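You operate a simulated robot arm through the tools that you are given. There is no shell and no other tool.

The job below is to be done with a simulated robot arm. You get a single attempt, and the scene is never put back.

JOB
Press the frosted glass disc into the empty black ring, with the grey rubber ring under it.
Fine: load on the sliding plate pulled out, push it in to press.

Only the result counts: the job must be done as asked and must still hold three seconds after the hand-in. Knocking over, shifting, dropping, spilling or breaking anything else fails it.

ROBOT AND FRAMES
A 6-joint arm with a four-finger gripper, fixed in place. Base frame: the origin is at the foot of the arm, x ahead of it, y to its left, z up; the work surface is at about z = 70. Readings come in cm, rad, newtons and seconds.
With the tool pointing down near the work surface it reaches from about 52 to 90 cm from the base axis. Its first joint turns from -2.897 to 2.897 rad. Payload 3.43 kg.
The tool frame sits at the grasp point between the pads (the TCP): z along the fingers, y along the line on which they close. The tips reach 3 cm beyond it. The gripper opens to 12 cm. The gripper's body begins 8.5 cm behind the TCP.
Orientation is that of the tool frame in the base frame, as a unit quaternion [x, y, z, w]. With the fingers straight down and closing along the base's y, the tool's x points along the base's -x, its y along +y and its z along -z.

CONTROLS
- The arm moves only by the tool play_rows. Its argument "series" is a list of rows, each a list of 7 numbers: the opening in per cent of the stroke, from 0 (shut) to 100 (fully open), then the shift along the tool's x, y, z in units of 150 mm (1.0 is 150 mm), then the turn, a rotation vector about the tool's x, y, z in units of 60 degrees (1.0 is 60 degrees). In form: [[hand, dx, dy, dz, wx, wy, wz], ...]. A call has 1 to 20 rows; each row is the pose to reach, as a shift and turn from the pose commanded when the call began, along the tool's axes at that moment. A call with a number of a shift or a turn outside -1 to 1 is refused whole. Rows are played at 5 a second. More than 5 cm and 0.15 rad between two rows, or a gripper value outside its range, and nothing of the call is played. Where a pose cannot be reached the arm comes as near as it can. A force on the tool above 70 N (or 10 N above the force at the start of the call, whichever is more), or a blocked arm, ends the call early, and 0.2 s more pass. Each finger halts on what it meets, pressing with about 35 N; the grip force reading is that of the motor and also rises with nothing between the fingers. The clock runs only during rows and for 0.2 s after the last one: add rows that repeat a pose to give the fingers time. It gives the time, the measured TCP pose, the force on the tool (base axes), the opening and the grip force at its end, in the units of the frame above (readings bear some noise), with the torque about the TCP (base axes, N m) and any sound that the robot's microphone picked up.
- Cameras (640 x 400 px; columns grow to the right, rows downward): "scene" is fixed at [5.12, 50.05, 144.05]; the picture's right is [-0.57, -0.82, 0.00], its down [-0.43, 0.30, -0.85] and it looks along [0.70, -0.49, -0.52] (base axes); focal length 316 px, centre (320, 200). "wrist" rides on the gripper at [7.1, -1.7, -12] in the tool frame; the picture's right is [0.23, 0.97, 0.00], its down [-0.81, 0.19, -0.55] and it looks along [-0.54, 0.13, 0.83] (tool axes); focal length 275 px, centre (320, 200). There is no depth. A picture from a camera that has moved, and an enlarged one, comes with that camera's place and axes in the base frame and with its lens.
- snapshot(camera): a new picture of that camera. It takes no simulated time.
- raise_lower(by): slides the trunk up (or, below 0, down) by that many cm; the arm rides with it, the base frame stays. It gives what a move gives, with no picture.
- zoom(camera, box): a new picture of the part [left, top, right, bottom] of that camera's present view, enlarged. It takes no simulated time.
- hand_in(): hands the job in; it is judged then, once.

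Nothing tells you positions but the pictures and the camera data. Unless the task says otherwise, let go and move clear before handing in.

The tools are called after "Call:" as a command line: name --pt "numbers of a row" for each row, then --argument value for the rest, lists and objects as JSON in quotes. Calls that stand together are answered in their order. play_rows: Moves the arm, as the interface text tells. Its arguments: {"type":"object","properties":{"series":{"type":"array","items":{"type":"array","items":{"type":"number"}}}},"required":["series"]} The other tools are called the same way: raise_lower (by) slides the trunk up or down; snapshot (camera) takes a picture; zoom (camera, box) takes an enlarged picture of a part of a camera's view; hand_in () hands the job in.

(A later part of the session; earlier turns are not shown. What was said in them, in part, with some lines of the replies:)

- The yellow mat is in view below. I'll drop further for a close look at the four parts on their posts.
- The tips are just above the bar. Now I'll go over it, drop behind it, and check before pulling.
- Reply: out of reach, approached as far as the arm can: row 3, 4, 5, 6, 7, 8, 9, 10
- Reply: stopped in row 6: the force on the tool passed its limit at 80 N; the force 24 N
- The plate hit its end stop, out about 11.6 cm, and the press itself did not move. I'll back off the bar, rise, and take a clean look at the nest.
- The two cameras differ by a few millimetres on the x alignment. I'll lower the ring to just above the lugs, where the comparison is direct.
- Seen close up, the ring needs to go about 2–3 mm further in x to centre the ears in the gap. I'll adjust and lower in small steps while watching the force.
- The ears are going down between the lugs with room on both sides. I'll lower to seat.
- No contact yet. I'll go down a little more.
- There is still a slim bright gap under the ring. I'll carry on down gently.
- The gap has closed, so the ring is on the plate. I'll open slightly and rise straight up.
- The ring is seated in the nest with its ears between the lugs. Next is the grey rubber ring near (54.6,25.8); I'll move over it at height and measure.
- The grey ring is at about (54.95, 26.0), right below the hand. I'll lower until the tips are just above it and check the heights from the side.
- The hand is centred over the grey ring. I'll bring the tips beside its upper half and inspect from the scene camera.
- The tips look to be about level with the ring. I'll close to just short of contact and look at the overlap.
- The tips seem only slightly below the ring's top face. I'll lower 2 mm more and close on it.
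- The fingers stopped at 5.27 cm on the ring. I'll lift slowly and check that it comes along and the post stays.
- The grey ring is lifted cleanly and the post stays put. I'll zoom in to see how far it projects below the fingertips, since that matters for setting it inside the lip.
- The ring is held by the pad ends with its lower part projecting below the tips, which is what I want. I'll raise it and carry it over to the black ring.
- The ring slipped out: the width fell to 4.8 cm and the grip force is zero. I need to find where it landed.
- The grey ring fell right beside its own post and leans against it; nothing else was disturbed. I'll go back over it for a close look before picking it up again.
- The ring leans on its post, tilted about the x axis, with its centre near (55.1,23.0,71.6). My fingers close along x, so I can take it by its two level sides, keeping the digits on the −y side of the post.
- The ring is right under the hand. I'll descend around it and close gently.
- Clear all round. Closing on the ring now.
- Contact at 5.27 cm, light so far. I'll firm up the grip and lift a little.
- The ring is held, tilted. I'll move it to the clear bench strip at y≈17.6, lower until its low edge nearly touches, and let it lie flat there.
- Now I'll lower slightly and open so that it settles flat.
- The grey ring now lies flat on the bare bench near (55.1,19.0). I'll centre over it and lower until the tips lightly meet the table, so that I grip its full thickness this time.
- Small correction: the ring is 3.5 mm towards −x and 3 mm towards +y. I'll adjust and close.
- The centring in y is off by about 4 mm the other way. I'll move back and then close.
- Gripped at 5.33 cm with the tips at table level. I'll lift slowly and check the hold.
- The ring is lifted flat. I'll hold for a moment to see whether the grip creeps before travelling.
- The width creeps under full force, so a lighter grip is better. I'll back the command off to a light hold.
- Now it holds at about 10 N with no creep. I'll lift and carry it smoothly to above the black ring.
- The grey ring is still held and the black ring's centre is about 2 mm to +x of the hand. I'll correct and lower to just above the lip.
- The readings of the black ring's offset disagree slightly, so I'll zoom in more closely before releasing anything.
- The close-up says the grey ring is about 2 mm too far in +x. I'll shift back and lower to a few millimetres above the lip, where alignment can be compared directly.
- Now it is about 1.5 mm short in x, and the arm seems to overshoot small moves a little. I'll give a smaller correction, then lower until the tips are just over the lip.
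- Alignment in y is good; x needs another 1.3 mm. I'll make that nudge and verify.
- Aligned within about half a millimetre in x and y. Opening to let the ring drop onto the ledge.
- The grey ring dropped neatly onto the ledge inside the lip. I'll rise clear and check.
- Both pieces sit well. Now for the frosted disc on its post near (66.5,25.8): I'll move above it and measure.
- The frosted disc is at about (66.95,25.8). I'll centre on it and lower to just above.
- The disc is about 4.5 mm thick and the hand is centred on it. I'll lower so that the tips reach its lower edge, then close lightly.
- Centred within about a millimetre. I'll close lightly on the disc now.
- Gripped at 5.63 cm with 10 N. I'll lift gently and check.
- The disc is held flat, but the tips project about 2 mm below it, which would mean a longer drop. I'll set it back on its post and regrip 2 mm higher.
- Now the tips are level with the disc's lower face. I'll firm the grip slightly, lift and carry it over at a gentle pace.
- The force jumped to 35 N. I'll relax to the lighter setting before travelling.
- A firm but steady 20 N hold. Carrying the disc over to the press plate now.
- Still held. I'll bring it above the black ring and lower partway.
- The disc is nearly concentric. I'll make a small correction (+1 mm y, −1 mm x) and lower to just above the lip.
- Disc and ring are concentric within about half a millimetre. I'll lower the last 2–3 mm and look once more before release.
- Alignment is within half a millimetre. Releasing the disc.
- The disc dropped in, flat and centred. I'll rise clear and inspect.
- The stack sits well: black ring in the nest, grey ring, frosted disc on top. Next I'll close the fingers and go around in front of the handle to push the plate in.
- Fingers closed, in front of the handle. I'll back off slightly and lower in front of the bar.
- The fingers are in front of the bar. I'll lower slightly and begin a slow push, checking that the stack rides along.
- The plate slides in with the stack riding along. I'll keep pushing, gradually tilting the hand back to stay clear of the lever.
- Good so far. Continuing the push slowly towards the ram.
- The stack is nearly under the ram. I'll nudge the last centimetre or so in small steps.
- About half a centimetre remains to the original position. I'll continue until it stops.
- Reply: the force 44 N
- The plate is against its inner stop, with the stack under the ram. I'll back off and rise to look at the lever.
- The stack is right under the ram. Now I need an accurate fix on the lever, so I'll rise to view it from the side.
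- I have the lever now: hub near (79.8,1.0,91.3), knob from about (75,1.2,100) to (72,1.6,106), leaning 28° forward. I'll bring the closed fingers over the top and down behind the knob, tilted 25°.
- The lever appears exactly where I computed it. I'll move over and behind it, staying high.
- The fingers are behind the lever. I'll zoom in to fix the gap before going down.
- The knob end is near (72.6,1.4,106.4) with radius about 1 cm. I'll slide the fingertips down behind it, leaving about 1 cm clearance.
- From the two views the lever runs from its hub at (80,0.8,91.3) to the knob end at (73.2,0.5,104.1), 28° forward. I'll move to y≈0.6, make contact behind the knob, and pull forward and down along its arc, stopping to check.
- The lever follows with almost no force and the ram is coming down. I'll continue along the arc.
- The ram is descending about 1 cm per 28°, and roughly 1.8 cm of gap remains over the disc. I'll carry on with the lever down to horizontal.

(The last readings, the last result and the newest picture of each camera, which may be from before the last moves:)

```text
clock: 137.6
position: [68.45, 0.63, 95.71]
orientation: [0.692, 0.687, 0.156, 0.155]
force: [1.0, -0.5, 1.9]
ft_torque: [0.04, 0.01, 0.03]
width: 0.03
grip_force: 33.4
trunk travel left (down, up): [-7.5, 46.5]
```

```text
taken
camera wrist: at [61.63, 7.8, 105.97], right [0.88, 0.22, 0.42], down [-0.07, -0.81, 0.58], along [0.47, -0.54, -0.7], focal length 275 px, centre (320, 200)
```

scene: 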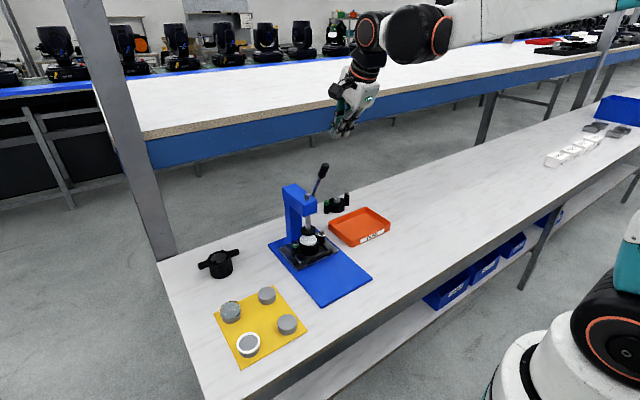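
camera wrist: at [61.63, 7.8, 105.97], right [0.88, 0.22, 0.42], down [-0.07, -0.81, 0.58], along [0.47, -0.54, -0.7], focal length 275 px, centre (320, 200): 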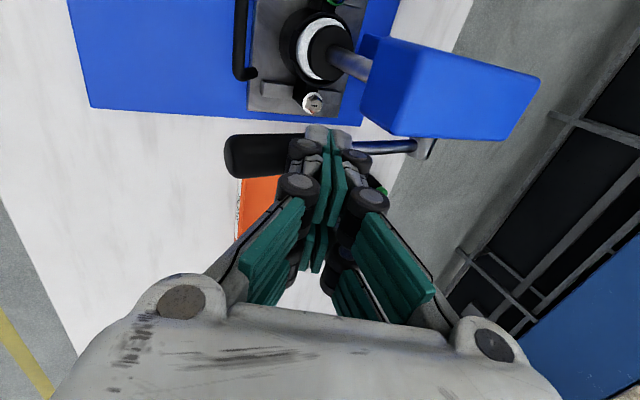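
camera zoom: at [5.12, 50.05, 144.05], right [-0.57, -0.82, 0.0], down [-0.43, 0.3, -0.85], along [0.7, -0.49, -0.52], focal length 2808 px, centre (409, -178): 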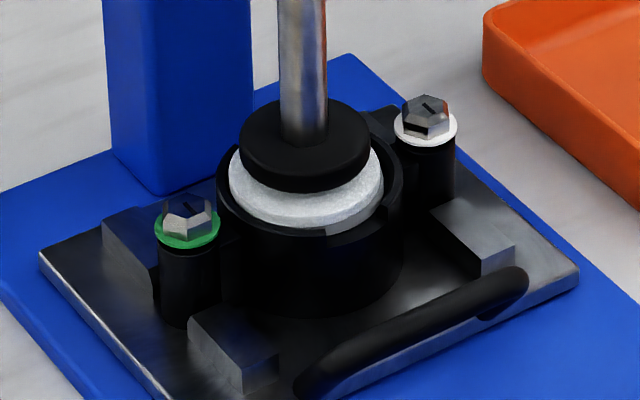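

The ram is about 8 mm above the disc. I'll continue more slowly and watch the force.

Call:
play_rows --pt "0 0 -0.0128 0.0235 0 0 0" --pt "0 0 -0.0256 0.0469 0 0 0" --pt "0 0 -0.0367 0.0707 0 0 0" --pt "0 0 -0.0478 0.0946 0 0 0" --pt "0 0 -0.0571 0.1193 0 0 0" --pt "0 0 -0.0664 0.144 0 0 0" --pt "0 0 -0.0741 0.169 0 0 0" --pt "0 0 -0.0818 0.1943 0 0 0" --pt "0 0 -0.0818 0.1943 0 0 0"

Call:
zoom --camera "scene" --box '[285, 220, 335, 265]'

Call:
snapshot --camera "wrist"

```text
clock: 139.6
position: [68.54, 0.62, 92.46]
orientation: [0.692, 0.688, 0.155, 0.155]
force: [-2.6, 1.0, 3.5]
ft_torque: [0.02, 0.05, -0.02]
width: 0.0
grip_force: 33.2
trunk travel left (down, up): [-7.5, 46.5]
```

```text
8.89 times, centred on (310, 242) of scene
camera zoom: at [5.12, 50.05, 144.05], right [-0.57, -0.82, 0.0], down [-0.43, 0.3, -0.85], along [0.7, -0.49, -0.52], focal length 2808 px, centre (409, -178)
```

zoom: 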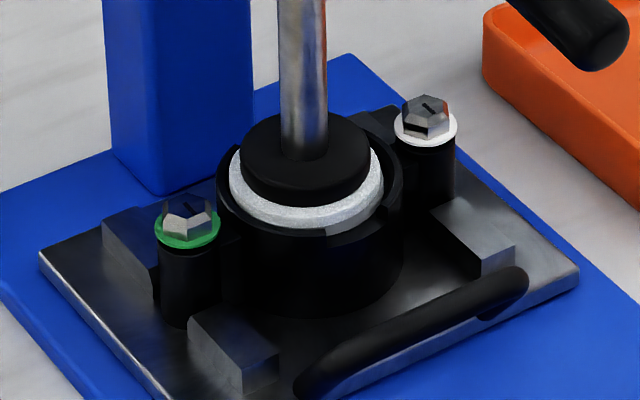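

```text
taken
camera wrist: at [61.72, 7.85, 102.76], right [0.88, 0.22, 0.42], down [-0.07, -0.81, 0.58], along [0.47, -0.54, -0.7], focal length 275 px, centre (320, 200)
```

wrist: 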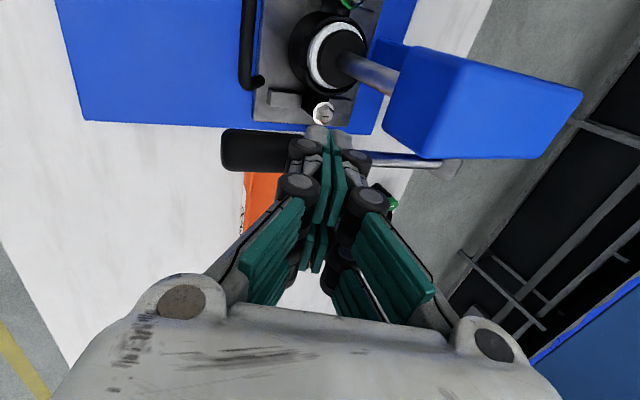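

Only about 2 mm to go before contact. I'll press on in small steps, listening for any click and watching the force.

Call:
play_rows --pt "0 0 -0.0034 0.0128 0 0 0" --pt "0 0 -0.0068 0.0255 0 0 0" --pt "0 0 -0.0092 0.0387 0 0 0" --pt "0 0 -0.0117 0.0519 0 0 0" --pt "0 0 -0.014 0.0648 0 0 0" --pt "0 0 -0.0164 0.0777 0 0 0" --pt "0 0 -0.0164 0.0777 0 0 0"

Call:
zoom --camera "scene" --box '[290, 225, 330, 260]'

```text
clock: 141.2
position: [68.76, 0.71, 91.37]
orientation: [0.692, 0.687, 0.157, 0.155]
force: [-5.0, 3.0, 11.5]
ft_torque: [0.09, 0.1, 0.01]
width: 0.01
grip_force: 33.8
trunk travel left (down, up): [-7.5, 46.5]
```

```text
11.43 times, centred on (310, 242) of scene
camera zoom: at [5.12, 50.05, 144.05], right [-0.57, -0.82, 0.0], down [-0.43, 0.3, -0.85], along [0.7, -0.49, -0.52], focal length 3610 px, centre (434, -286)
```

zoom: 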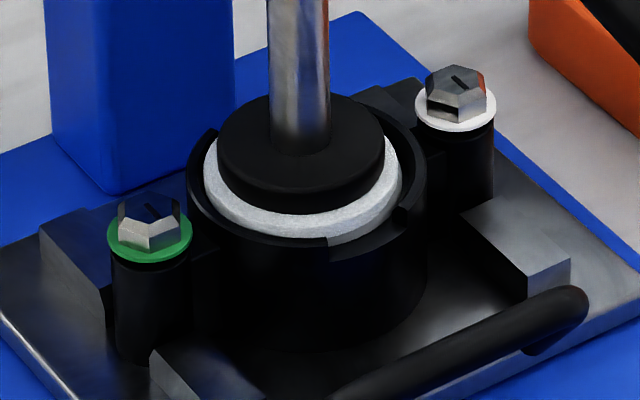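

Force is building, so the ram is on the disc. Pressing further in small steps.

Call:
play_rows --pt "0 0 -0.0019 0.0134 0 0 0" --pt "0 0 -0.0037 0.0269 0 0 0" --pt "0 0 -0.005 0.0399 0 0 0" --pt "0 0 -0.0063 0.0529 0 0 0" --pt "0 0 -0.0063 0.0529 0 0 0"

Call:
zoom --camera "scene" --box '[290, 225, 330, 260]'

```text
clock: 142.4
position: [68.91, 0.71, 90.82]
orientation: [0.692, 0.687, 0.158, 0.156]
force: [-11.3, 2.0, 53.6]
ft_torque: [0.1, 0.04, -0.02]
width: 0.0
grip_force: 33.5
trunk travel left (down, up): [-7.5, 46.5]
```

```text
11.43 times, centred on (310, 242) of scene
camera zoom: at [5.12, 50.05, 144.05], right [-0.57, -0.82, 0.0], down [-0.43, 0.3, -0.85], along [0.7, -0.49, -0.52], focal length 3610 px, centre (434, -286)
```

zoom: 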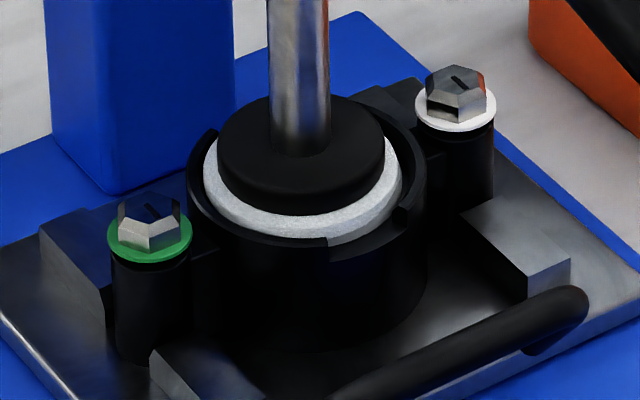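

There are 54 N on the lever now but no click yet. I'll press a little more.

Call:
play_rows --pt "0 0 -0.001 0.0067 0 0 0" --pt "0 0 -0.002 0.0134 0 0 0" --pt "0 0 -0.003 0.02 0 0 0" --pt "0 0 -0.003 0.02 0 0 0"

Call:
zoom --camera "scene" --box '[290, 225, 330, 260]'

Call:
snapshot --camera "wrist"

```text
clock: 143.1
position: [68.86, 0.63, 90.84]
orientation: [0.691, 0.687, 0.159, 0.158]
force: [-18.5, 0.8, 58.0]
ft_torque: [0.05, 0.23, -0.02]
width: 0.0
grip_force: 32.7
trunk travel left (down, up): [-7.5, 46.5]
stopped in row 3: the force on the tool passed its limit at 71 N (the readings are from after the stop); the commanded pose is now the measured one
```

```text
11.43 times, centred on (310, 242) of scene
camera zoom: at [5.12, 50.05, 144.05], right [-0.57, -0.82, 0.0], down [-0.43, 0.3, -0.85], along [0.7, -0.49, -0.52], focal length 3610 px, centre (434, -286)
```

zoom: 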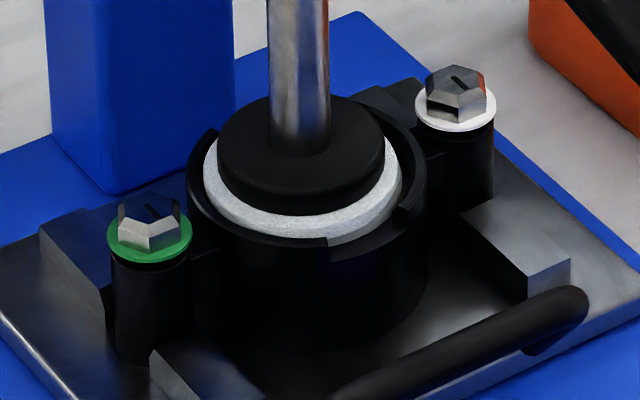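

```text
taken
camera wrist: at [61.92, 7.86, 101.08], right [0.88, 0.22, 0.43], down [-0.07, -0.81, 0.58], along [0.48, -0.54, -0.7], focal length 275 px, centre (320, 200)
```

wrist: 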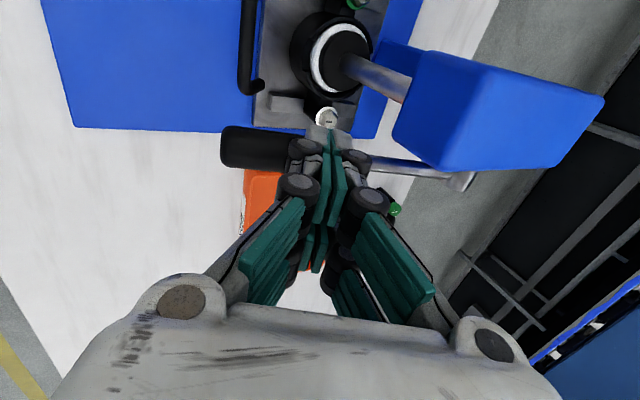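

I'll compare against the same view from before pressing.

Call:
zoom --camera "scene" --box '[285, 220, 335, 265]'

Call:
zoom --camera "scene" --box '[300, 235, 324, 253]'

Call:
zoom --camera "wrist" --box '[280, 0, 400, 130]'

```text
8.89 times, centred on (310, 242) of scene
camera zoom: at [5.12, 50.05, 144.05], right [-0.57, -0.82, 0.0], down [-0.43, 0.3, -0.85], along [0.7, -0.49, -0.52], focal length 2808 px, centre (409, -178)
```

zoom: 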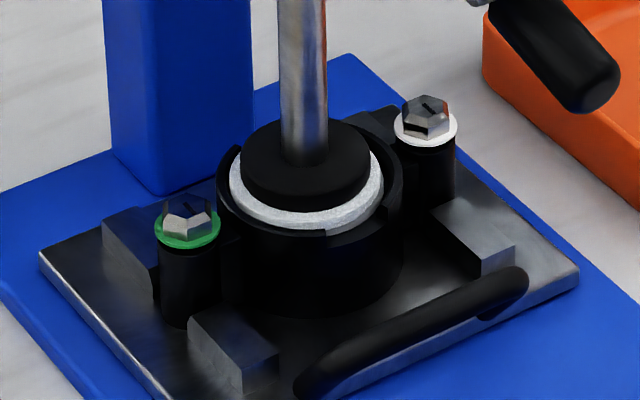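

```text
16.00 times, centred on (312, 244) of scene
camera zoom: at [5.12, 50.05, 144.05], right [-0.57, -0.82, 0.0], down [-0.43, 0.3, -0.85], along [0.7, -0.49, -0.52], focal length 5054 px, centre (448, -504)
```

zoom: 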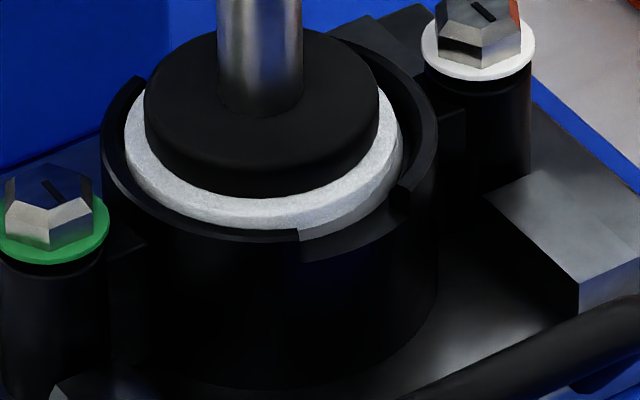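

```text
3.08 times, centred on (340, 65) of wrist
camera zoom: at [61.92, 7.86, 101.08], right [0.88, 0.22, 0.43], down [-0.07, -0.81, 0.58], along [0.48, -0.54, -0.7], focal length 847 px, centre (258, 615)
```

zoom: 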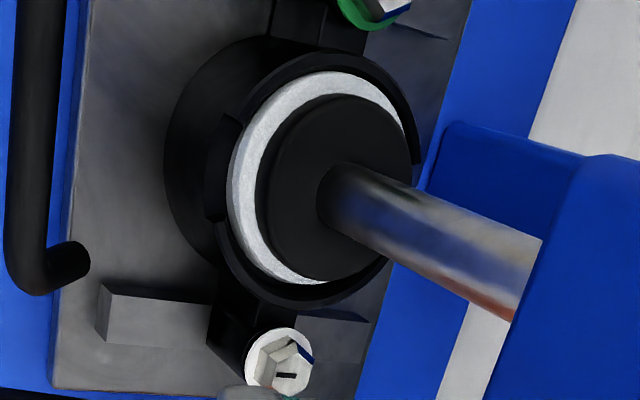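

I'll look very closely at the disc edge against the lip while it is under load.

Call:
zoom --camera "scene" --box '[298, 236, 322, 251]'

Call:
zoom --camera "scene" --box '[306, 241, 322, 251]'

```text
16.00 times, centred on (310, 244) of scene
camera zoom: at [5.12, 50.05, 144.05], right [-0.57, -0.82, 0.0], down [-0.43, 0.3, -0.85], along [0.7, -0.49, -0.52], focal length 5054 px, centre (480, -496)
```

zoom: 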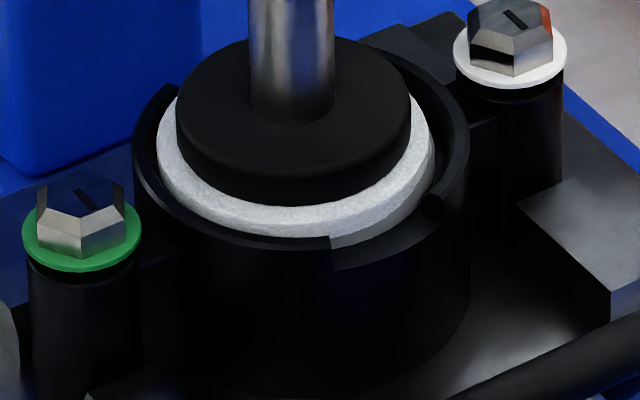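

```text
16.00 times, centred on (314, 246) of scene
camera zoom: at [5.12, 50.05, 144.05], right [-0.57, -0.82, 0.0], down [-0.43, 0.3, -0.85], along [0.7, -0.49, -0.52], focal length 5054 px, centre (416, -536)
```

zoom: 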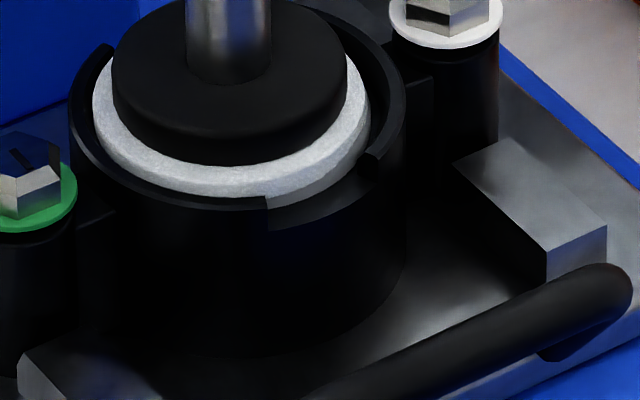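

No click yet, and the disc still stands proud of the lip. I'll try to build the force in a small further step.

Call:
play_rows --pt "0 0 -0.0005 0.004 0 0 0" --pt "0 0 -0.001 0.008 0 0 0" --pt "0 0 -0.0015 0.012 0 0 0" --pt "0 0 -0.0015 0.012 0 0 0" --pt "0 0 -0.0015 0.012 0 0 0"

Call:
zoom --camera "scene" --box '[298, 236, 322, 251]'

```text
clock: 143.7
position: [68.81, 0.81, 90.82]
orientation: [0.691, 0.687, 0.16, 0.158]
force: [-21.7, -0.5, 59.8]
ft_torque: [-0.01, 0.3, 0.01]
width: 0.01
grip_force: 32.9
trunk travel left (down, up): [-7.5, 46.5]
stopped in row 2: the force on the tool passed its limit at 72 N (the readings are from after the stop); the commanded pose is now the measured one
```

```text
16.00 times, centred on (310, 244) of scene
camera zoom: at [5.12, 50.05, 144.05], right [-0.57, -0.82, 0.0], down [-0.43, 0.3, -0.85], along [0.7, -0.49, -0.52], focal length 5054 px, centre (480, -496)
```

zoom: 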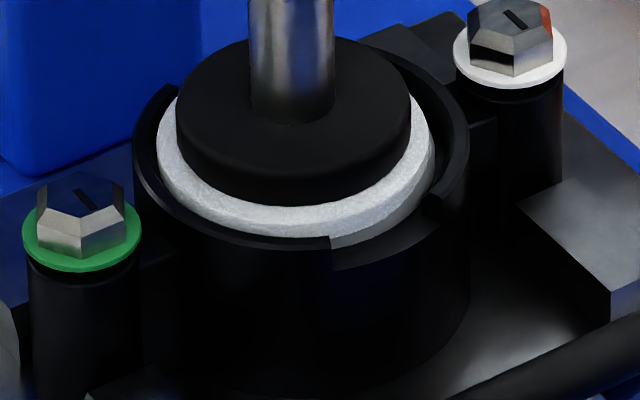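

The lever has become solid, so it is either seated or at its stop. I'll ease off and see whether the lever stays and what the disc looks like.

Call:
play_rows --pt "0 0 0.005 -0.05 0 0 0" --pt "0 0 0.01 -0.1 0 0 0" --pt "0 0 0.02 -0.2 0 0 0" --pt "0 0 0.02 -0.2 0 0 0"

Call:
zoom --camera "scene" --box '[298, 236, 322, 251]'

Call:
zoom --camera "scene" --box '[270, 130, 350, 260]'

Call:
snapshot --camera "wrist"

```text
clock: 144.7
position: [68.27, 0.57, 93.33]
orientation: [0.692, 0.687, 0.157, 0.156]
force: [0.5, -0.6, 1.1]
ft_torque: [-0.01, -0.04, 0.0]
width: 0.0
grip_force: 32.9
trunk travel left (down, up): [-7.5, 46.5]
```

```text
16.00 times, centred on (310, 244) of scene
camera zoom: at [5.12, 50.05, 144.05], right [-0.57, -0.82, 0.0], down [-0.43, 0.3, -0.85], along [0.7, -0.49, -0.52], focal length 5054 px, centre (480, -496)
```

zoom: 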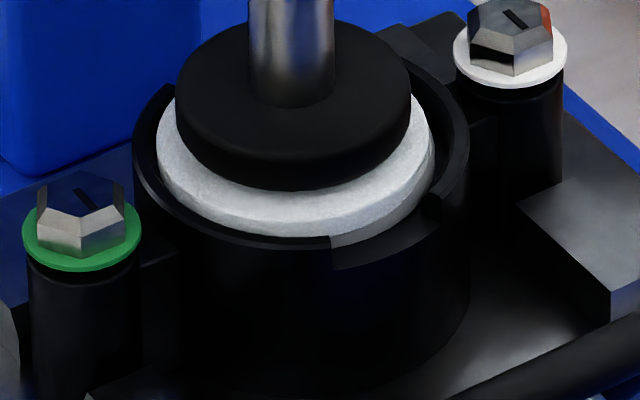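

```text
3.08 times, centred on (310, 195) of scene
camera zoom: at [5.12, 50.05, 144.05], right [-0.57, -0.82, 0.0], down [-0.43, 0.3, -0.85], along [0.7, -0.49, -0.52], focal length 972 px, centre (351, 215)
```

zoom: 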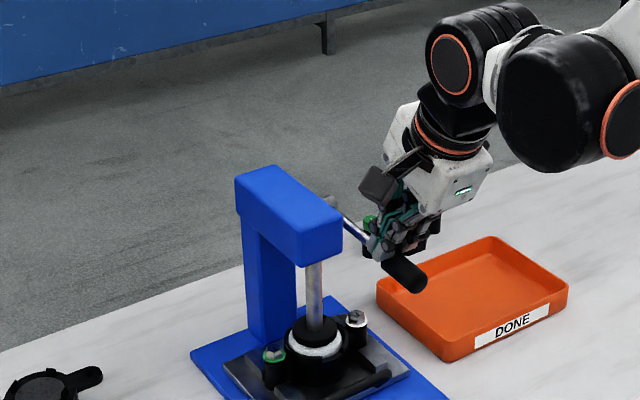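

```text
taken
camera wrist: at [61.39, 7.86, 103.52], right [0.88, 0.22, 0.42], down [-0.07, -0.81, 0.58], along [0.47, -0.54, -0.7], focal length 275 px, centre (320, 200)
```

wrist: 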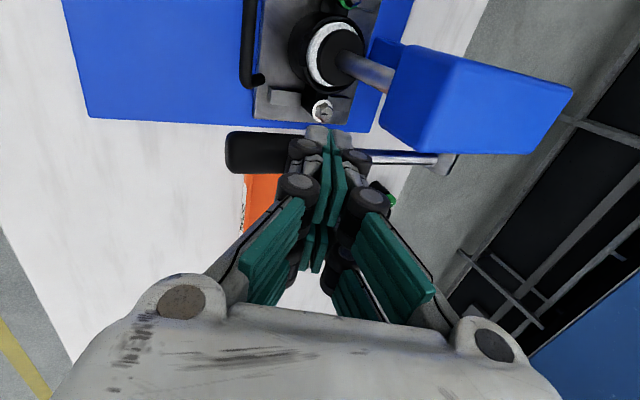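

The lever springs back with my finger. I'll compare the disc height in exactly the same view as before pressing.

Call:
zoom --camera "scene" --box '[285, 220, 335, 265]'

```text
8.89 times, centred on (310, 242) of scene
camera zoom: at [5.12, 50.05, 144.05], right [-0.57, -0.82, 0.0], down [-0.43, 0.3, -0.85], along [0.7, -0.49, -0.52], focal length 2808 px, centre (409, -178)
```

zoom: 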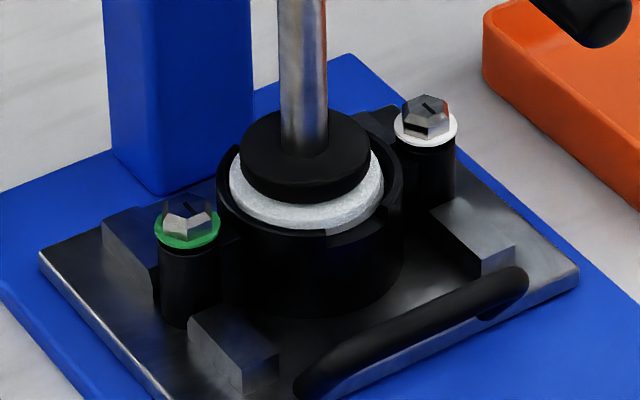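

In the same view the disc edge sits about 1–1.5 mm lower than before pressing, roughly flush with the lip, and it stayed down after easing off. I'll let the lever return along its arc and then inspect without the ram in the way.

Call:
play_rows --pt "0 0 0.0464 -0.0864 0 0 0" --pt "0 0 0.074 -0.132 0 0 0" --pt "0 0 0.1014 -0.1769 0 0 0" --pt "0 0 0.135 -0.218 0 0 0" --pt "0 0 0.1682 -0.2581 0 0 0" --pt "0 0 0.207 -0.294 0 0 0" --pt "0 0 0.2452 -0.3299 0 0 0" --pt "0 0 0.289 -0.3605 0 0 0" --pt "0 0 0.3327 -0.3909 0 0 0" --pt "0 0 0.38 -0.4145 0 0 0" --pt "0 0 0.4272 -0.4374 0 0 0" --pt "0 0 0.477 -0.455 0 0 0" --pt "0 0 0.5271 -0.4717 0 0 0" --pt "0 0 0.579 -0.4815 0 0 0" --pt "0 0 0.6308 -0.4909 0 0 0" --pt "0 0 0.683 -0.494 0 0 0" --pt "0 0 0.736 -0.4962 0 0 0" --pt "0 0 0.8296 -0.4958 0 0 0" --pt "0 0 0.8296 -0.4958 0 0 0"

Call:
zoom --camera "scene" --box '[270, 130, 350, 260]'

Call:
zoom --camera "scene" --box '[285, 220, 335, 265]'

Call:
zoom --camera "scene" --box '[298, 236, 322, 251]'

```text
clock: 148.7
position: [76.22, 0.48, 105.39]
orientation: [0.692, 0.688, 0.156, 0.155]
force: [0.2, 0.0, 0.8]
ft_torque: [0.01, 0.0, 0.02]
width: 0.01
grip_force: 33.9
trunk travel left (down, up): [-7.5, 46.5]
```

```text
3.08 times, centred on (310, 195) of scene
camera zoom: at [5.12, 50.05, 144.05], right [-0.57, -0.82, 0.0], down [-0.43, 0.3, -0.85], along [0.7, -0.49, -0.52], focal length 972 px, centre (351, 215)
```

zoom: 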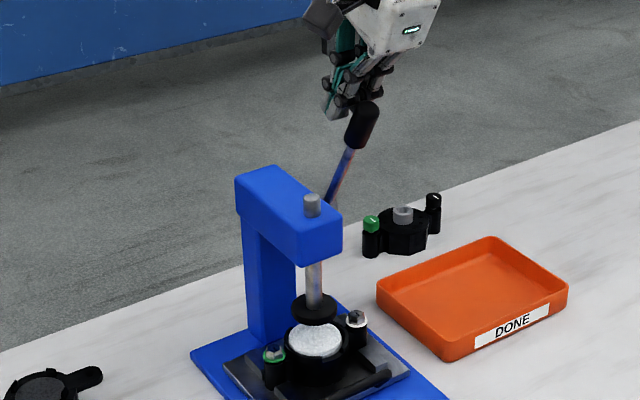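

```text
8.89 times, centred on (310, 242) of scene
camera zoom: at [5.12, 50.05, 144.05], right [-0.57, -0.82, 0.0], down [-0.43, 0.3, -0.85], along [0.7, -0.49, -0.52], focal length 2808 px, centre (409, -178)
```

zoom: 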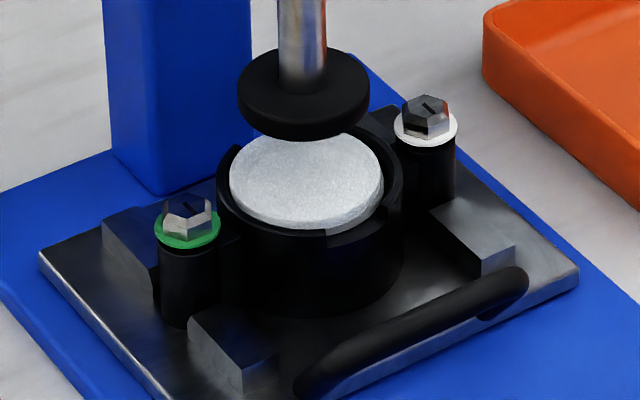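

```text
16.00 times, centred on (310, 244) of scene
camera zoom: at [5.12, 50.05, 144.05], right [-0.57, -0.82, 0.0], down [-0.43, 0.3, -0.85], along [0.7, -0.49, -0.52], focal length 5054 px, centre (480, -496)
```

zoom: 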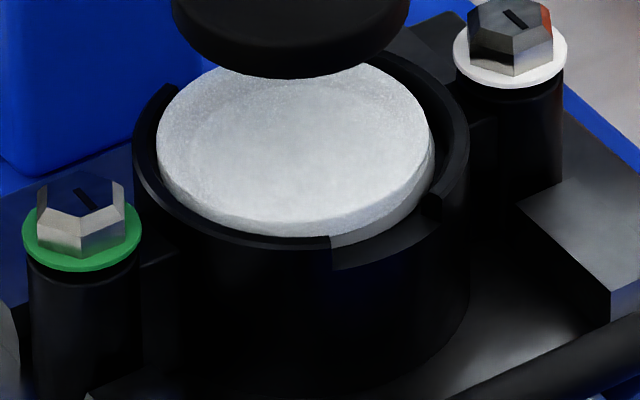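

The lever sprang back up and the ram is clear; the disc looks lower in its seat than before. I'll withdraw from behind the lever the way I came and take a closer look with the wrist camera.

Call:
play_rows --pt "0 0 0.06 -0.12 0 0 0" --pt "0 0 0.12 -0.25 0 0 0" --pt "0 0 0.18 -0.38 0 0 0" --pt "0 0 0.24 -0.52 0 0 0" --pt "0 0 0.28 -0.6 0 0 0" --pt "0 0 0.28 -0.6 0 0 0"

Call:
play_rows --pt "0 0 -0.12 -0.09 0.02 0 0" --pt "0 0 -0.24 -0.18 0.08 0 0" --pt "0 0.05 -0.36 -0.27 0.16 0 0" --pt "0 0.1 -0.48 -0.36 0.24 0 0" --pt "0 0.15 -0.6 -0.45 0.32 0 0" --pt "0 0.2 -0.72 -0.54 0.4167 0 0" --pt "0 0.2 -0.72 -0.54 0.4167 0 0"

Call:
snapshot --camera "wrist"

Call:
snapshot --camera "scene"

```text
clock: 150.1
position: [76.27, 0.57, 115.25]
orientation: [0.692, 0.688, 0.157, 0.155]
force: [0.6, 0.1, -0.1]
ft_torque: [-0.01, 0.03, -0.03]
width: 0.01
grip_force: 33.1
trunk travel left (down, up): [-7.5, 46.5]
```

```text
clock: 151.7
position: [62.81, 3.68, 117.93]
orientation: [0.71, 0.704, 0.004, 0.001]
force: [-0.2, 0.8, 0.3]
ft_torque: [-0.01, 0.01, 0.0]
width: 0.0
grip_force: 33.9
trunk travel left (down, up): [-7.5, 46.5]
```

```text
taken
camera wrist: at [60.96, 10.82, 130.09], right [0.97, 0.22, 0.01], down [0.18, -0.81, 0.55], along [0.13, -0.54, -0.83], focal length 275 px, centre (320, 200)
```

wrist: 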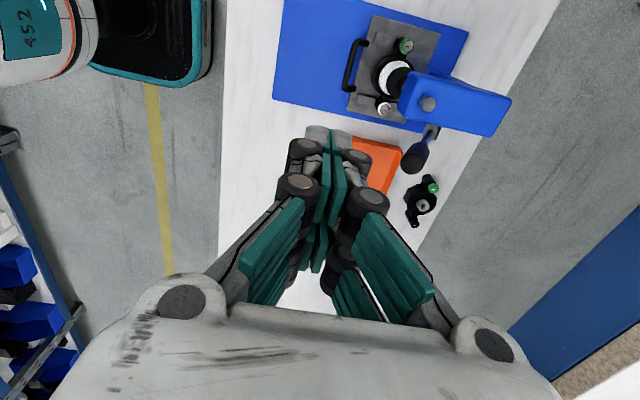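

```text
taken
```

scene: 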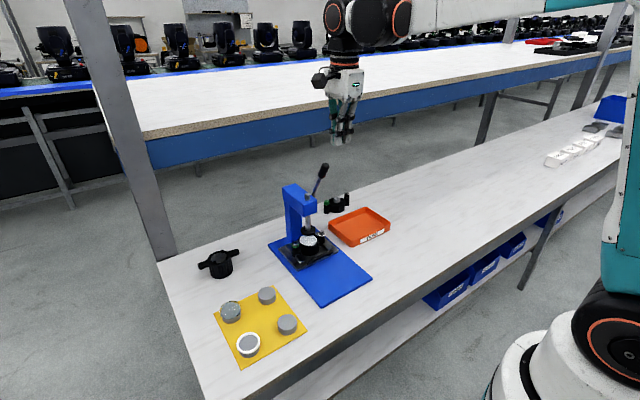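

From here I'll drop to a low vantage point beside the plate, for a close, shallow-angle view of the disc in the ring.

Call:
play_rows --pt "0 0.15 -0.06 0.2 0 0 0" --pt "0 0.3 -0.12 0.4 0 0 0" --pt "0 0.45 -0.18 0.6 0 0 0" --pt "0 0.6 -0.24 0.8 0 0 0" --pt "0 0.7 -0.3 1.0 0 0 0" --pt "0 0.7 -0.3 1.0 0 0 0"

Call:
play_rows --pt "0 0 -0.02 0.25 0 0 0" --pt "0 0 -0.02 0.5 0 0 0" --pt "0 0 -0.02 0.75 0 0 0" --pt "0 0 -0.02 1.0 0 0 0" --pt "0 0 -0.02 1.0 0 0 0"

Call:
snapshot --camera "wrist"

```text
clock: 153.1
position: [58.5, 14.08, 102.82]
orientation: [0.709, 0.705, 0.005, 0.002]
force: [1.0, -0.5, 0.1]
ft_torque: [-0.01, 0.02, 0.04]
width: 0.0
grip_force: 33.3
trunk travel left (down, up): [-7.5, 46.5]
```

```text
clock: 154.3
position: [58.38, 14.25, 87.52]
orientation: [0.709, 0.705, 0.004, 0.001]
force: [0.3, 0.1, 0.1]
ft_torque: [-0.02, 0.04, 0.0]
width: 0.0
grip_force: 33.6
trunk travel left (down, up): [-7.5, 46.5]
```

```text
taken
camera wrist: at [56.51, 21.33, 99.81], right [0.97, 0.22, 0.01], down [0.18, -0.81, 0.55], along [0.13, -0.54, -0.83], focal length 275 px, centre (320, 200)
```

wrist: 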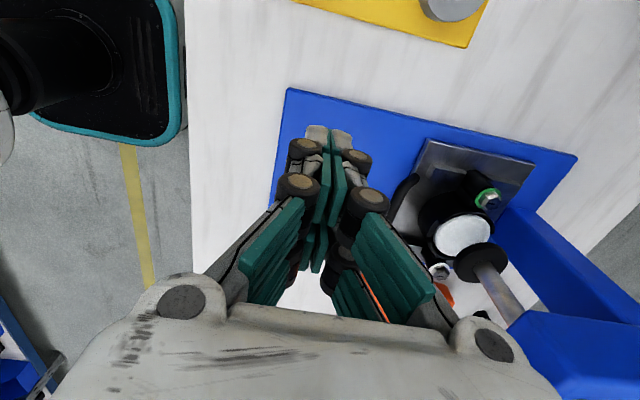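

Call:
zoom --camera "wrist" --box '[410, 170, 520, 290]'

Call:
zoom --camera "wrist" --box '[420, 195, 500, 270]'

```text
3.33 times, centred on (465, 230) of wrist
camera zoom: at [56.51, 21.33, 99.81], right [0.97, 0.22, 0.01], down [0.18, -0.81, 0.55], along [0.13, -0.54, -0.83], focal length 918 px, centre (-163, 100)
```

zoom: 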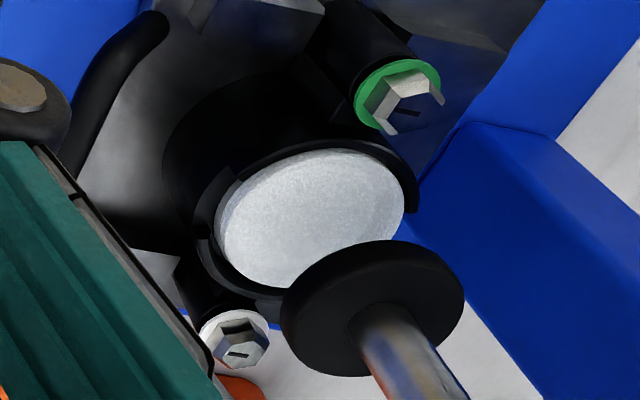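

```text
5.33 times, centred on (460, 232) of wrist
camera zoom: at [56.51, 21.33, 99.81], right [0.97, 0.22, 0.01], down [0.18, -0.81, 0.55], along [0.13, -0.54, -0.83], focal length 1468 px, centre (-427, 27)
```

zoom: 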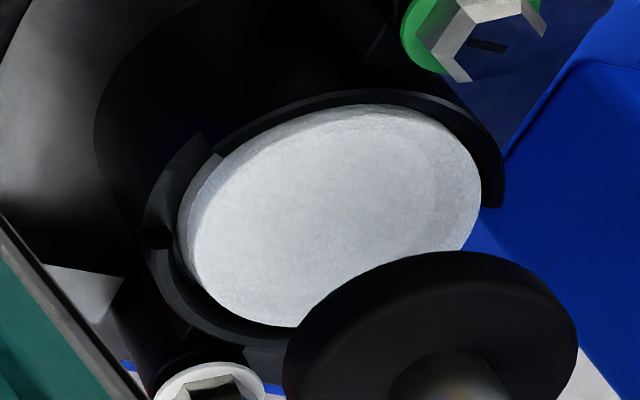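

The disc now sits level and about flush with the lip on its gasket, where before it stood about 2 mm proud, and the press had gone solid at the end of the stroke. I'll move the arm well clear and check that everything else is undisturbed.

Call:
play_rows --pt "0 0 0.05 -0.25 0 0 0" --pt "0 0 0.1 -0.5 0 0 0" --pt "0 0 0.1 -0.75 0 0 0" --pt "0 0 0.1 -1.0 0 0 0" --pt "0 0 0.1 -1.0 0 0 0"

Call:
snapshot --camera "scene"

Call:
zoom --camera "scene" --box '[200, 270, 320, 370]'

Call:
zoom --camera "scene" --box '[298, 236, 322, 251]'

Call:
zoom --camera "scene" --box '[260, 150, 420, 310]'

```text
clock: 155.5
position: [59.94, 14.1, 102.78]
orientation: [0.709, 0.705, 0.006, 0.003]
force: [-0.4, 0.1, 1.1]
ft_torque: [-0.02, -0.01, 0.03]
width: 0.0
grip_force: 32.8
trunk travel left (down, up): [-7.5, 46.5]
```

```text
taken
```

scene: 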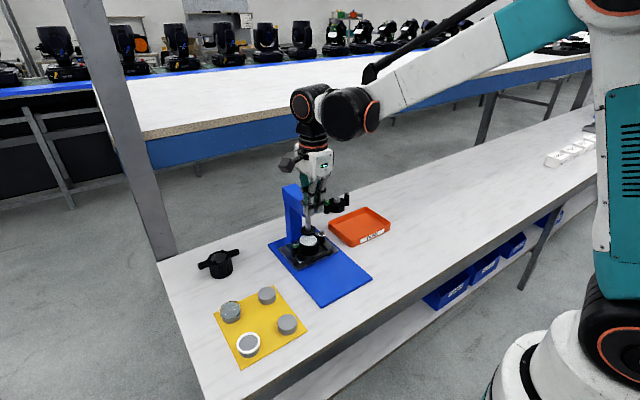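

```text
4.00 times, centred on (260, 320) of scene
camera zoom: at [5.12, 50.05, 144.05], right [-0.57, -0.82, 0.0], down [-0.43, 0.3, -0.85], along [0.7, -0.49, -0.52], focal length 1264 px, centre (560, -280)
```

zoom: 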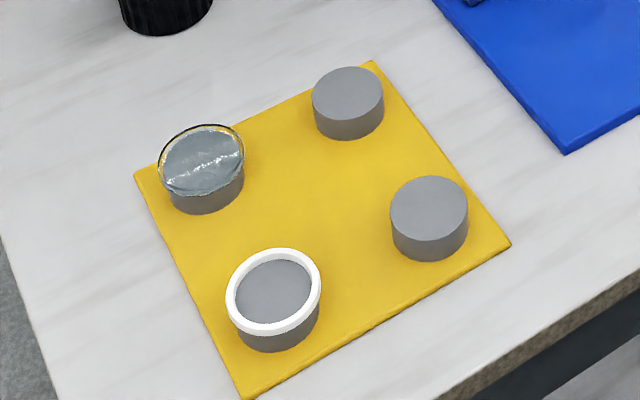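

```text
16.00 times, centred on (310, 244) of scene
camera zoom: at [5.12, 50.05, 144.05], right [-0.57, -0.82, 0.0], down [-0.43, 0.3, -0.85], along [0.7, -0.49, -0.52], focal length 5054 px, centre (480, -496)
```

zoom: 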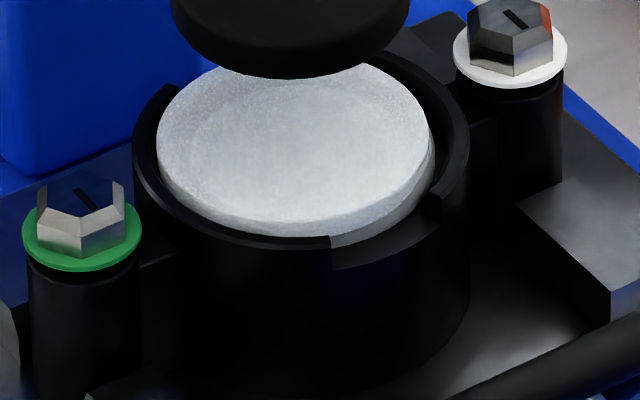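

```text
2.50 times, centred on (340, 230) of scene
camera zoom: at [5.12, 50.05, 144.05], right [-0.57, -0.82, 0.0], down [-0.43, 0.3, -0.85], along [0.7, -0.49, -0.52], focal length 790 px, centre (270, 125)
```

zoom: 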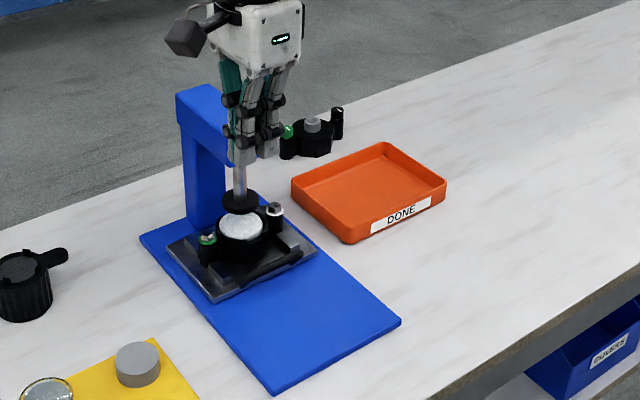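

Everything else is in place. To be sure about the seating depth, I'll look at the disc edge against the lip at maximum zoom.

Call:
zoom --camera "scene" --box '[306, 242, 318, 249.5]'

Call:
zoom --camera "scene" --box '[297, 236, 309, 243.5]'

Call:
zoom --camera "scene" --box '[312, 237, 324, 244.5]'

```text
16.00 times, centred on (312, 246) of scene
camera zoom: at [5.12, 50.05, 144.05], right [-0.57, -0.82, 0.0], down [-0.43, 0.3, -0.85], along [0.7, -0.49, -0.52], focal length 5054 px, centre (448, -532)
```

zoom: 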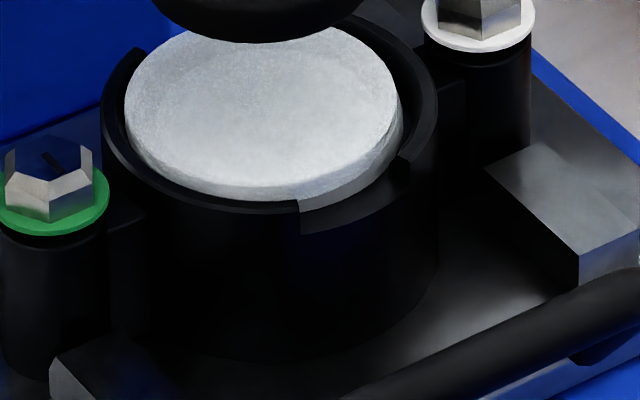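

```text
16.00 times, centred on (303, 240) of scene
camera zoom: at [5.12, 50.05, 144.05], right [-0.57, -0.82, 0.0], down [-0.43, 0.3, -0.85], along [0.7, -0.49, -0.52], focal length 5054 px, centre (592, -436)
```

zoom: 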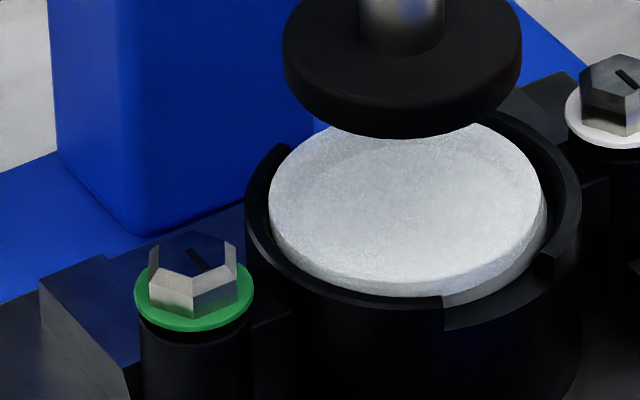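

```text
16.00 times, centred on (318, 241) of scene
camera zoom: at [5.12, 50.05, 144.05], right [-0.57, -0.82, 0.0], down [-0.43, 0.3, -0.85], along [0.7, -0.49, -0.52], focal length 5054 px, centre (352, -452)
```

zoom: 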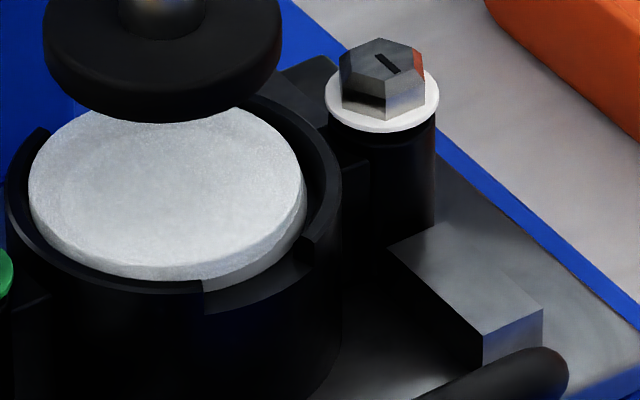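

Maximum scene zoom leaves the exact depth uncertain. I'll take a low, frontal look through the ring's notch with the wrist camera. First I'll turn the hand back and open it.

Call:
play_rows --pt "30 -0.05 0.0 0 0 0 -0.125" --pt "60 -0.1 0.0 0 0 0 -0.25" --pt "100 -0.15 0.0 0 0 0 -0.375" --pt "100 -0.2 0.0 0 0 0 -0.5" --pt "100 -0.25 0.0 0 0 0 -0.625" --pt "100 -0.3 0.0 0 0 0 -0.75" --pt "100 -0.3 0.0 0 0 0 -0.75"

Call:
play_rows --pt "100 -0.04 -0.04 0 0 0 -0.125" --pt "100 -0.08 -0.08 0 0 0 -0.25" --pt "100 -0.12 -0.12 0 0 0 -0.375" --pt "100 -0.16 -0.16 0 0 0 -0.5" --pt "100 -0.2 -0.2 0 0 0 -0.625" --pt "100 -0.22 -0.22 0 0 0 -0.75" --pt "100 -0.22 -0.22 0 0 0 -0.75"

```text
clock: 157.1
position: [59.93, 9.72, 102.82]
orientation: [0.385, 0.923, 0.003, 0.003]
force: [-0.1, -0.1, 0.2]
ft_torque: [0.0, -0.01, 0.0]
width: 12.01
grip_force: 0.1
trunk travel left (down, up): [-7.5, 46.5]
```

```text
clock: 158.7
position: [59.92, 5.01, 102.75]
orientation: [0.002, 1.0, 0.002, 0.004]
force: [0.6, -0.6, 0.1]
ft_torque: [0.03, -0.02, 0.03]
width: 11.98
grip_force: 0.0
trunk travel left (down, up): [-7.5, 46.5]
```

Call:
play_rows --pt "100 -0.05 0 0.09 0 -0.1 0" --pt "100 -0.12 0 0.18 0 -0.2 0" --pt "100 -0.22 0 0.27 0 -0.3 0" --pt "100 -0.33 0 0.36 0 -0.4 0" --pt "100 -0.44 0 0.45 0 -0.5 0" --pt "100 -0.44 0 0.45 0 -0.5 0"

Call:
snapshot --camera "wrist"

Call:
snapshot --camera "scene"

```text
clock: 160.1
position: [66.64, 4.9, 96.11]
orientation: [0.002, 0.965, 0.001, 0.263]
force: [1.0, -0.2, 0.2]
ft_torque: [0.0, 0.0, -0.01]
width: 11.97
grip_force: 0.1
trunk travel left (down, up): [-7.5, 46.5]
```

```text
taken
camera wrist: at [54.04, 3.37, 102.91], right [-0.19, 0.97, -0.11], down [0.42, 0.19, 0.89], along [0.89, 0.12, -0.44], focal length 275 px, centre (320, 200)
```

wrist: 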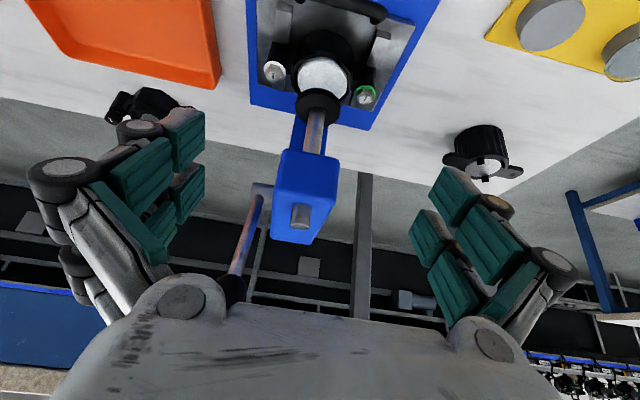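

```text
taken
```

scene: 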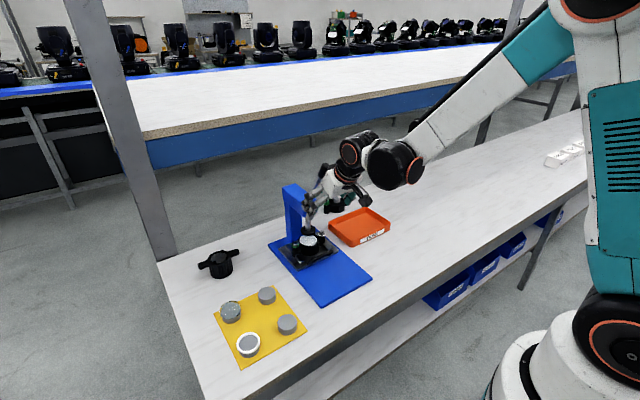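

The view is clear between the fingers. I'll lower to the frontal vantage point.

Call:
play_rows --pt "100 0.1 0 0.173 0 0 0" --pt "100 0.2 0 0.346 0 0 0" --pt "100 0.3 0 0.52 0 0 0" --pt "100 0.4 0 0.693 0 0 0" --pt "100 0.46 0 0.797 0 0 0" --pt "100 0.46 0 0.797 0 0 0"

Call:
snapshot --camera "wrist"

Call:
zoom --camera "wrist" --box '[260, 80, 400, 190]'

```text
clock: 161.5
position: [66.8, 5.19, 82.4]
orientation: [0.003, 0.965, 0.0, 0.263]
force: [-0.1, -0.5, 0.1]
ft_torque: [0.01, 0.01, 0.02]
width: 11.98
grip_force: 0.0
trunk travel left (down, up): [-7.5, 46.5]
```

```text
taken
camera wrist: at [54.26, 3.54, 89.14], right [-0.19, 0.97, -0.11], down [0.42, 0.19, 0.89], along [0.89, 0.12, -0.44], focal length 275 px, centre (320, 200)
```

wrist: 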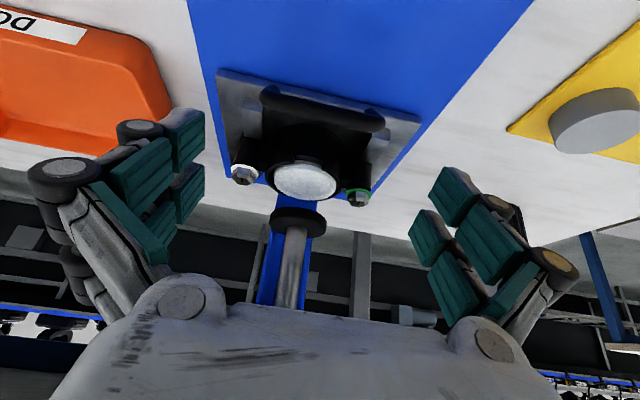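

```text
3.64 times, centred on (330, 135) of wrist
camera zoom: at [54.26, 3.54, 89.14], right [-0.19, 0.97, -0.11], down [0.42, 0.19, 0.89], along [0.89, 0.12, -0.44], focal length 1001 px, centre (284, 436)
```

zoom: 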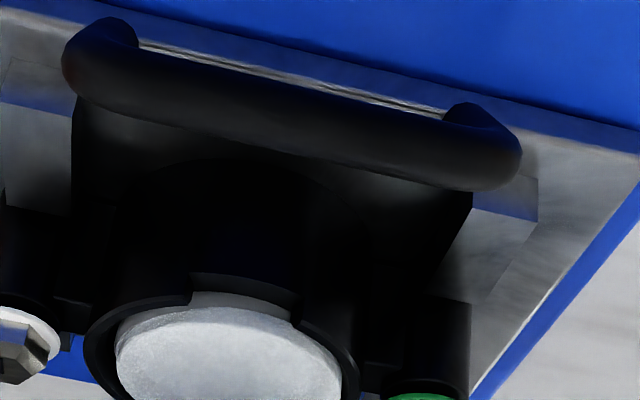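

Through the notch I can see the stack edge-on. I'll zoom in fully there.

Call:
zoom --camera "wrist" --box '[284, 150, 328, 177]'

Call:
zoom --camera "wrist" --box '[270, 150, 345, 205]'

```text
14.55 times, centred on (306, 164) of wrist
camera zoom: at [54.26, 3.54, 89.14], right [-0.19, 0.97, -0.11], down [0.42, 0.19, 0.89], along [0.89, 0.12, -0.44], focal length 4004 px, centre (524, 731)
```

zoom: 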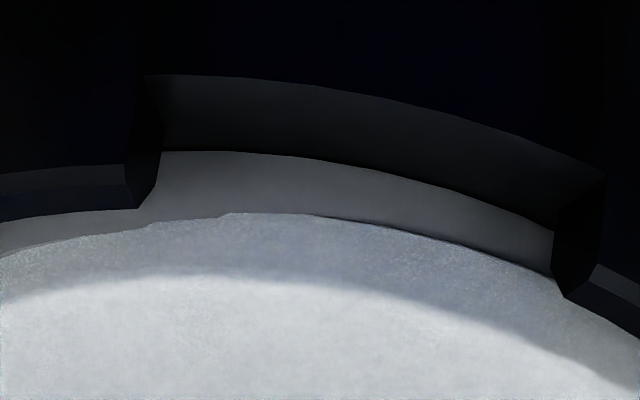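

```text
7.27 times, centred on (308, 178) of wrist
camera zoom: at [54.26, 3.54, 89.14], right [-0.19, 0.97, -0.11], down [0.42, 0.19, 0.89], along [0.89, 0.12, -0.44], focal length 2002 px, centre (411, 364)
```

zoom: 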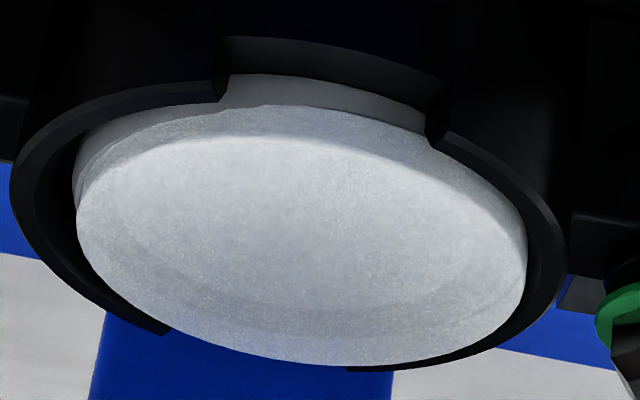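

In this notch view the disc lies directly on the grey ring, level all round and practically flush with the lip. The press stroke had gone solid and nothing rebounded. I'll retreat along the same path, well clear of everything.

Call:
play_rows --pt "100 -0.1 0 -0.173 0 0 0" --pt "100 -0.2 0 -0.346 0 0 0" --pt "100 -0.3 0 -0.52 0 0 0" --pt "100 -0.4 0 -0.693 0 0 0" --pt "100 -0.46 0 -0.797 0 0 0" --pt "100 -0.46 0 -0.797 0 0 0"

Call:
play_rows --pt "100 0.02 0 -0.1 0 0.08 0" --pt "100 0.06 0.05 -0.25 0 0.18 0" --pt "100 0.12 0.1 -0.42 0 0.28 0" --pt "100 0.18 0.15 -0.6 0 0.39 0" --pt "100 0.22 0.2 -0.8 0 0.5 0" --pt "100 0.22 0.2 -0.8 0 0.5 0"

Call:
snapshot --camera "scene"

Call:
zoom --camera "scene" --box '[260, 150, 420, 310]'

Call:
zoom --camera "scene" --box '[285, 220, 335, 265]'

```text
clock: 162.9
position: [66.4, 5.02, 96.33]
orientation: [0.004, 0.964, 0.001, 0.264]
force: [0.2, -0.5, 0.5]
ft_torque: [-0.02, 0.01, -0.03]
width: 11.98
grip_force: 0.1
trunk travel left (down, up): [-7.5, 46.5]
```

```text
clock: 164.3
position: [57.61, 8.07, 104.81]
orientation: [0.003, 1.0, 0.001, 0.005]
force: [0.0, 0.1, -0.3]
ft_torque: [0.01, -0.03, -0.01]
width: 11.99
grip_force: 0.1
trunk travel left (down, up): [-7.5, 46.5]
```

```text
taken
```

scene: 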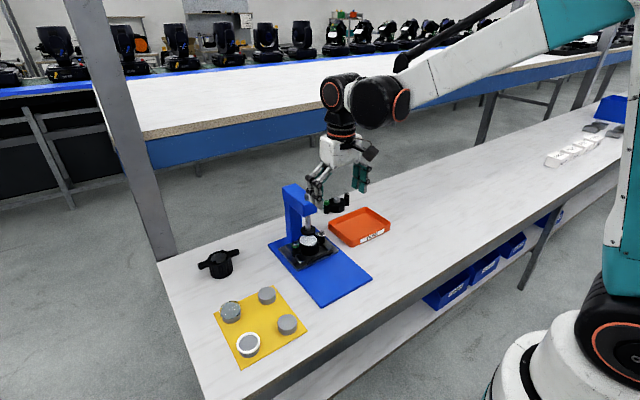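

```text
2.50 times, centred on (340, 230) of scene
camera zoom: at [5.12, 50.05, 144.05], right [-0.57, -0.82, 0.0], down [-0.43, 0.3, -0.85], along [0.7, -0.49, -0.52], focal length 790 px, centre (270, 125)
```

zoom: 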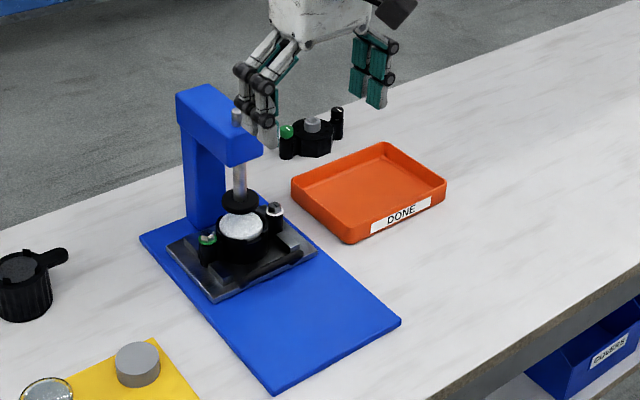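

```text
8.89 times, centred on (310, 242) of scene
camera zoom: at [5.12, 50.05, 144.05], right [-0.57, -0.82, 0.0], down [-0.43, 0.3, -0.85], along [0.7, -0.49, -0.52], focal length 2808 px, centre (409, -178)
```

zoom: 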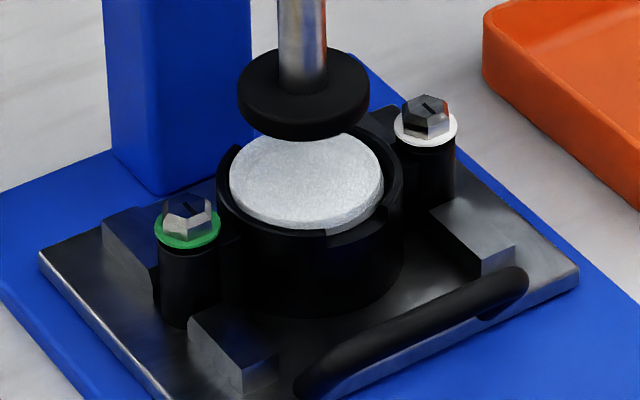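

The assembly is pressed and stable under the raised ram. The lever and ram are back at rest, the gripper is open and well clear, and the posts, tray and other rings are in place. Handing in.

Call:
hand_in

```text
The job is handed in.
```

I pressed the frosted glass disc into the empty black ring with the grey rubber ring under it, and handed the job in. I don't have the judge's verdict.

- **Seating:** The lever went solid at the end of its stroke, at about 70 N. There was no click, so I judged the seating from the pictures. The disc lies level on the grey ring and roughly flush with the lip. By my estimate it stood about 2 mm proud before pressing. It did not visibly rise again when the ram lifted.
- **Slip on the way:** The grey ring slipped out of the fingers once and landed against its own post. I picked it up again, laid it flat on the bench and placed it properly. In the later pictures that post and the parts around it had not moved.
- **Where things are now:** The assembly is still on the press plate, which is pushed in under the raised ram. The lever is back at rest, and the gripper is open and clear.
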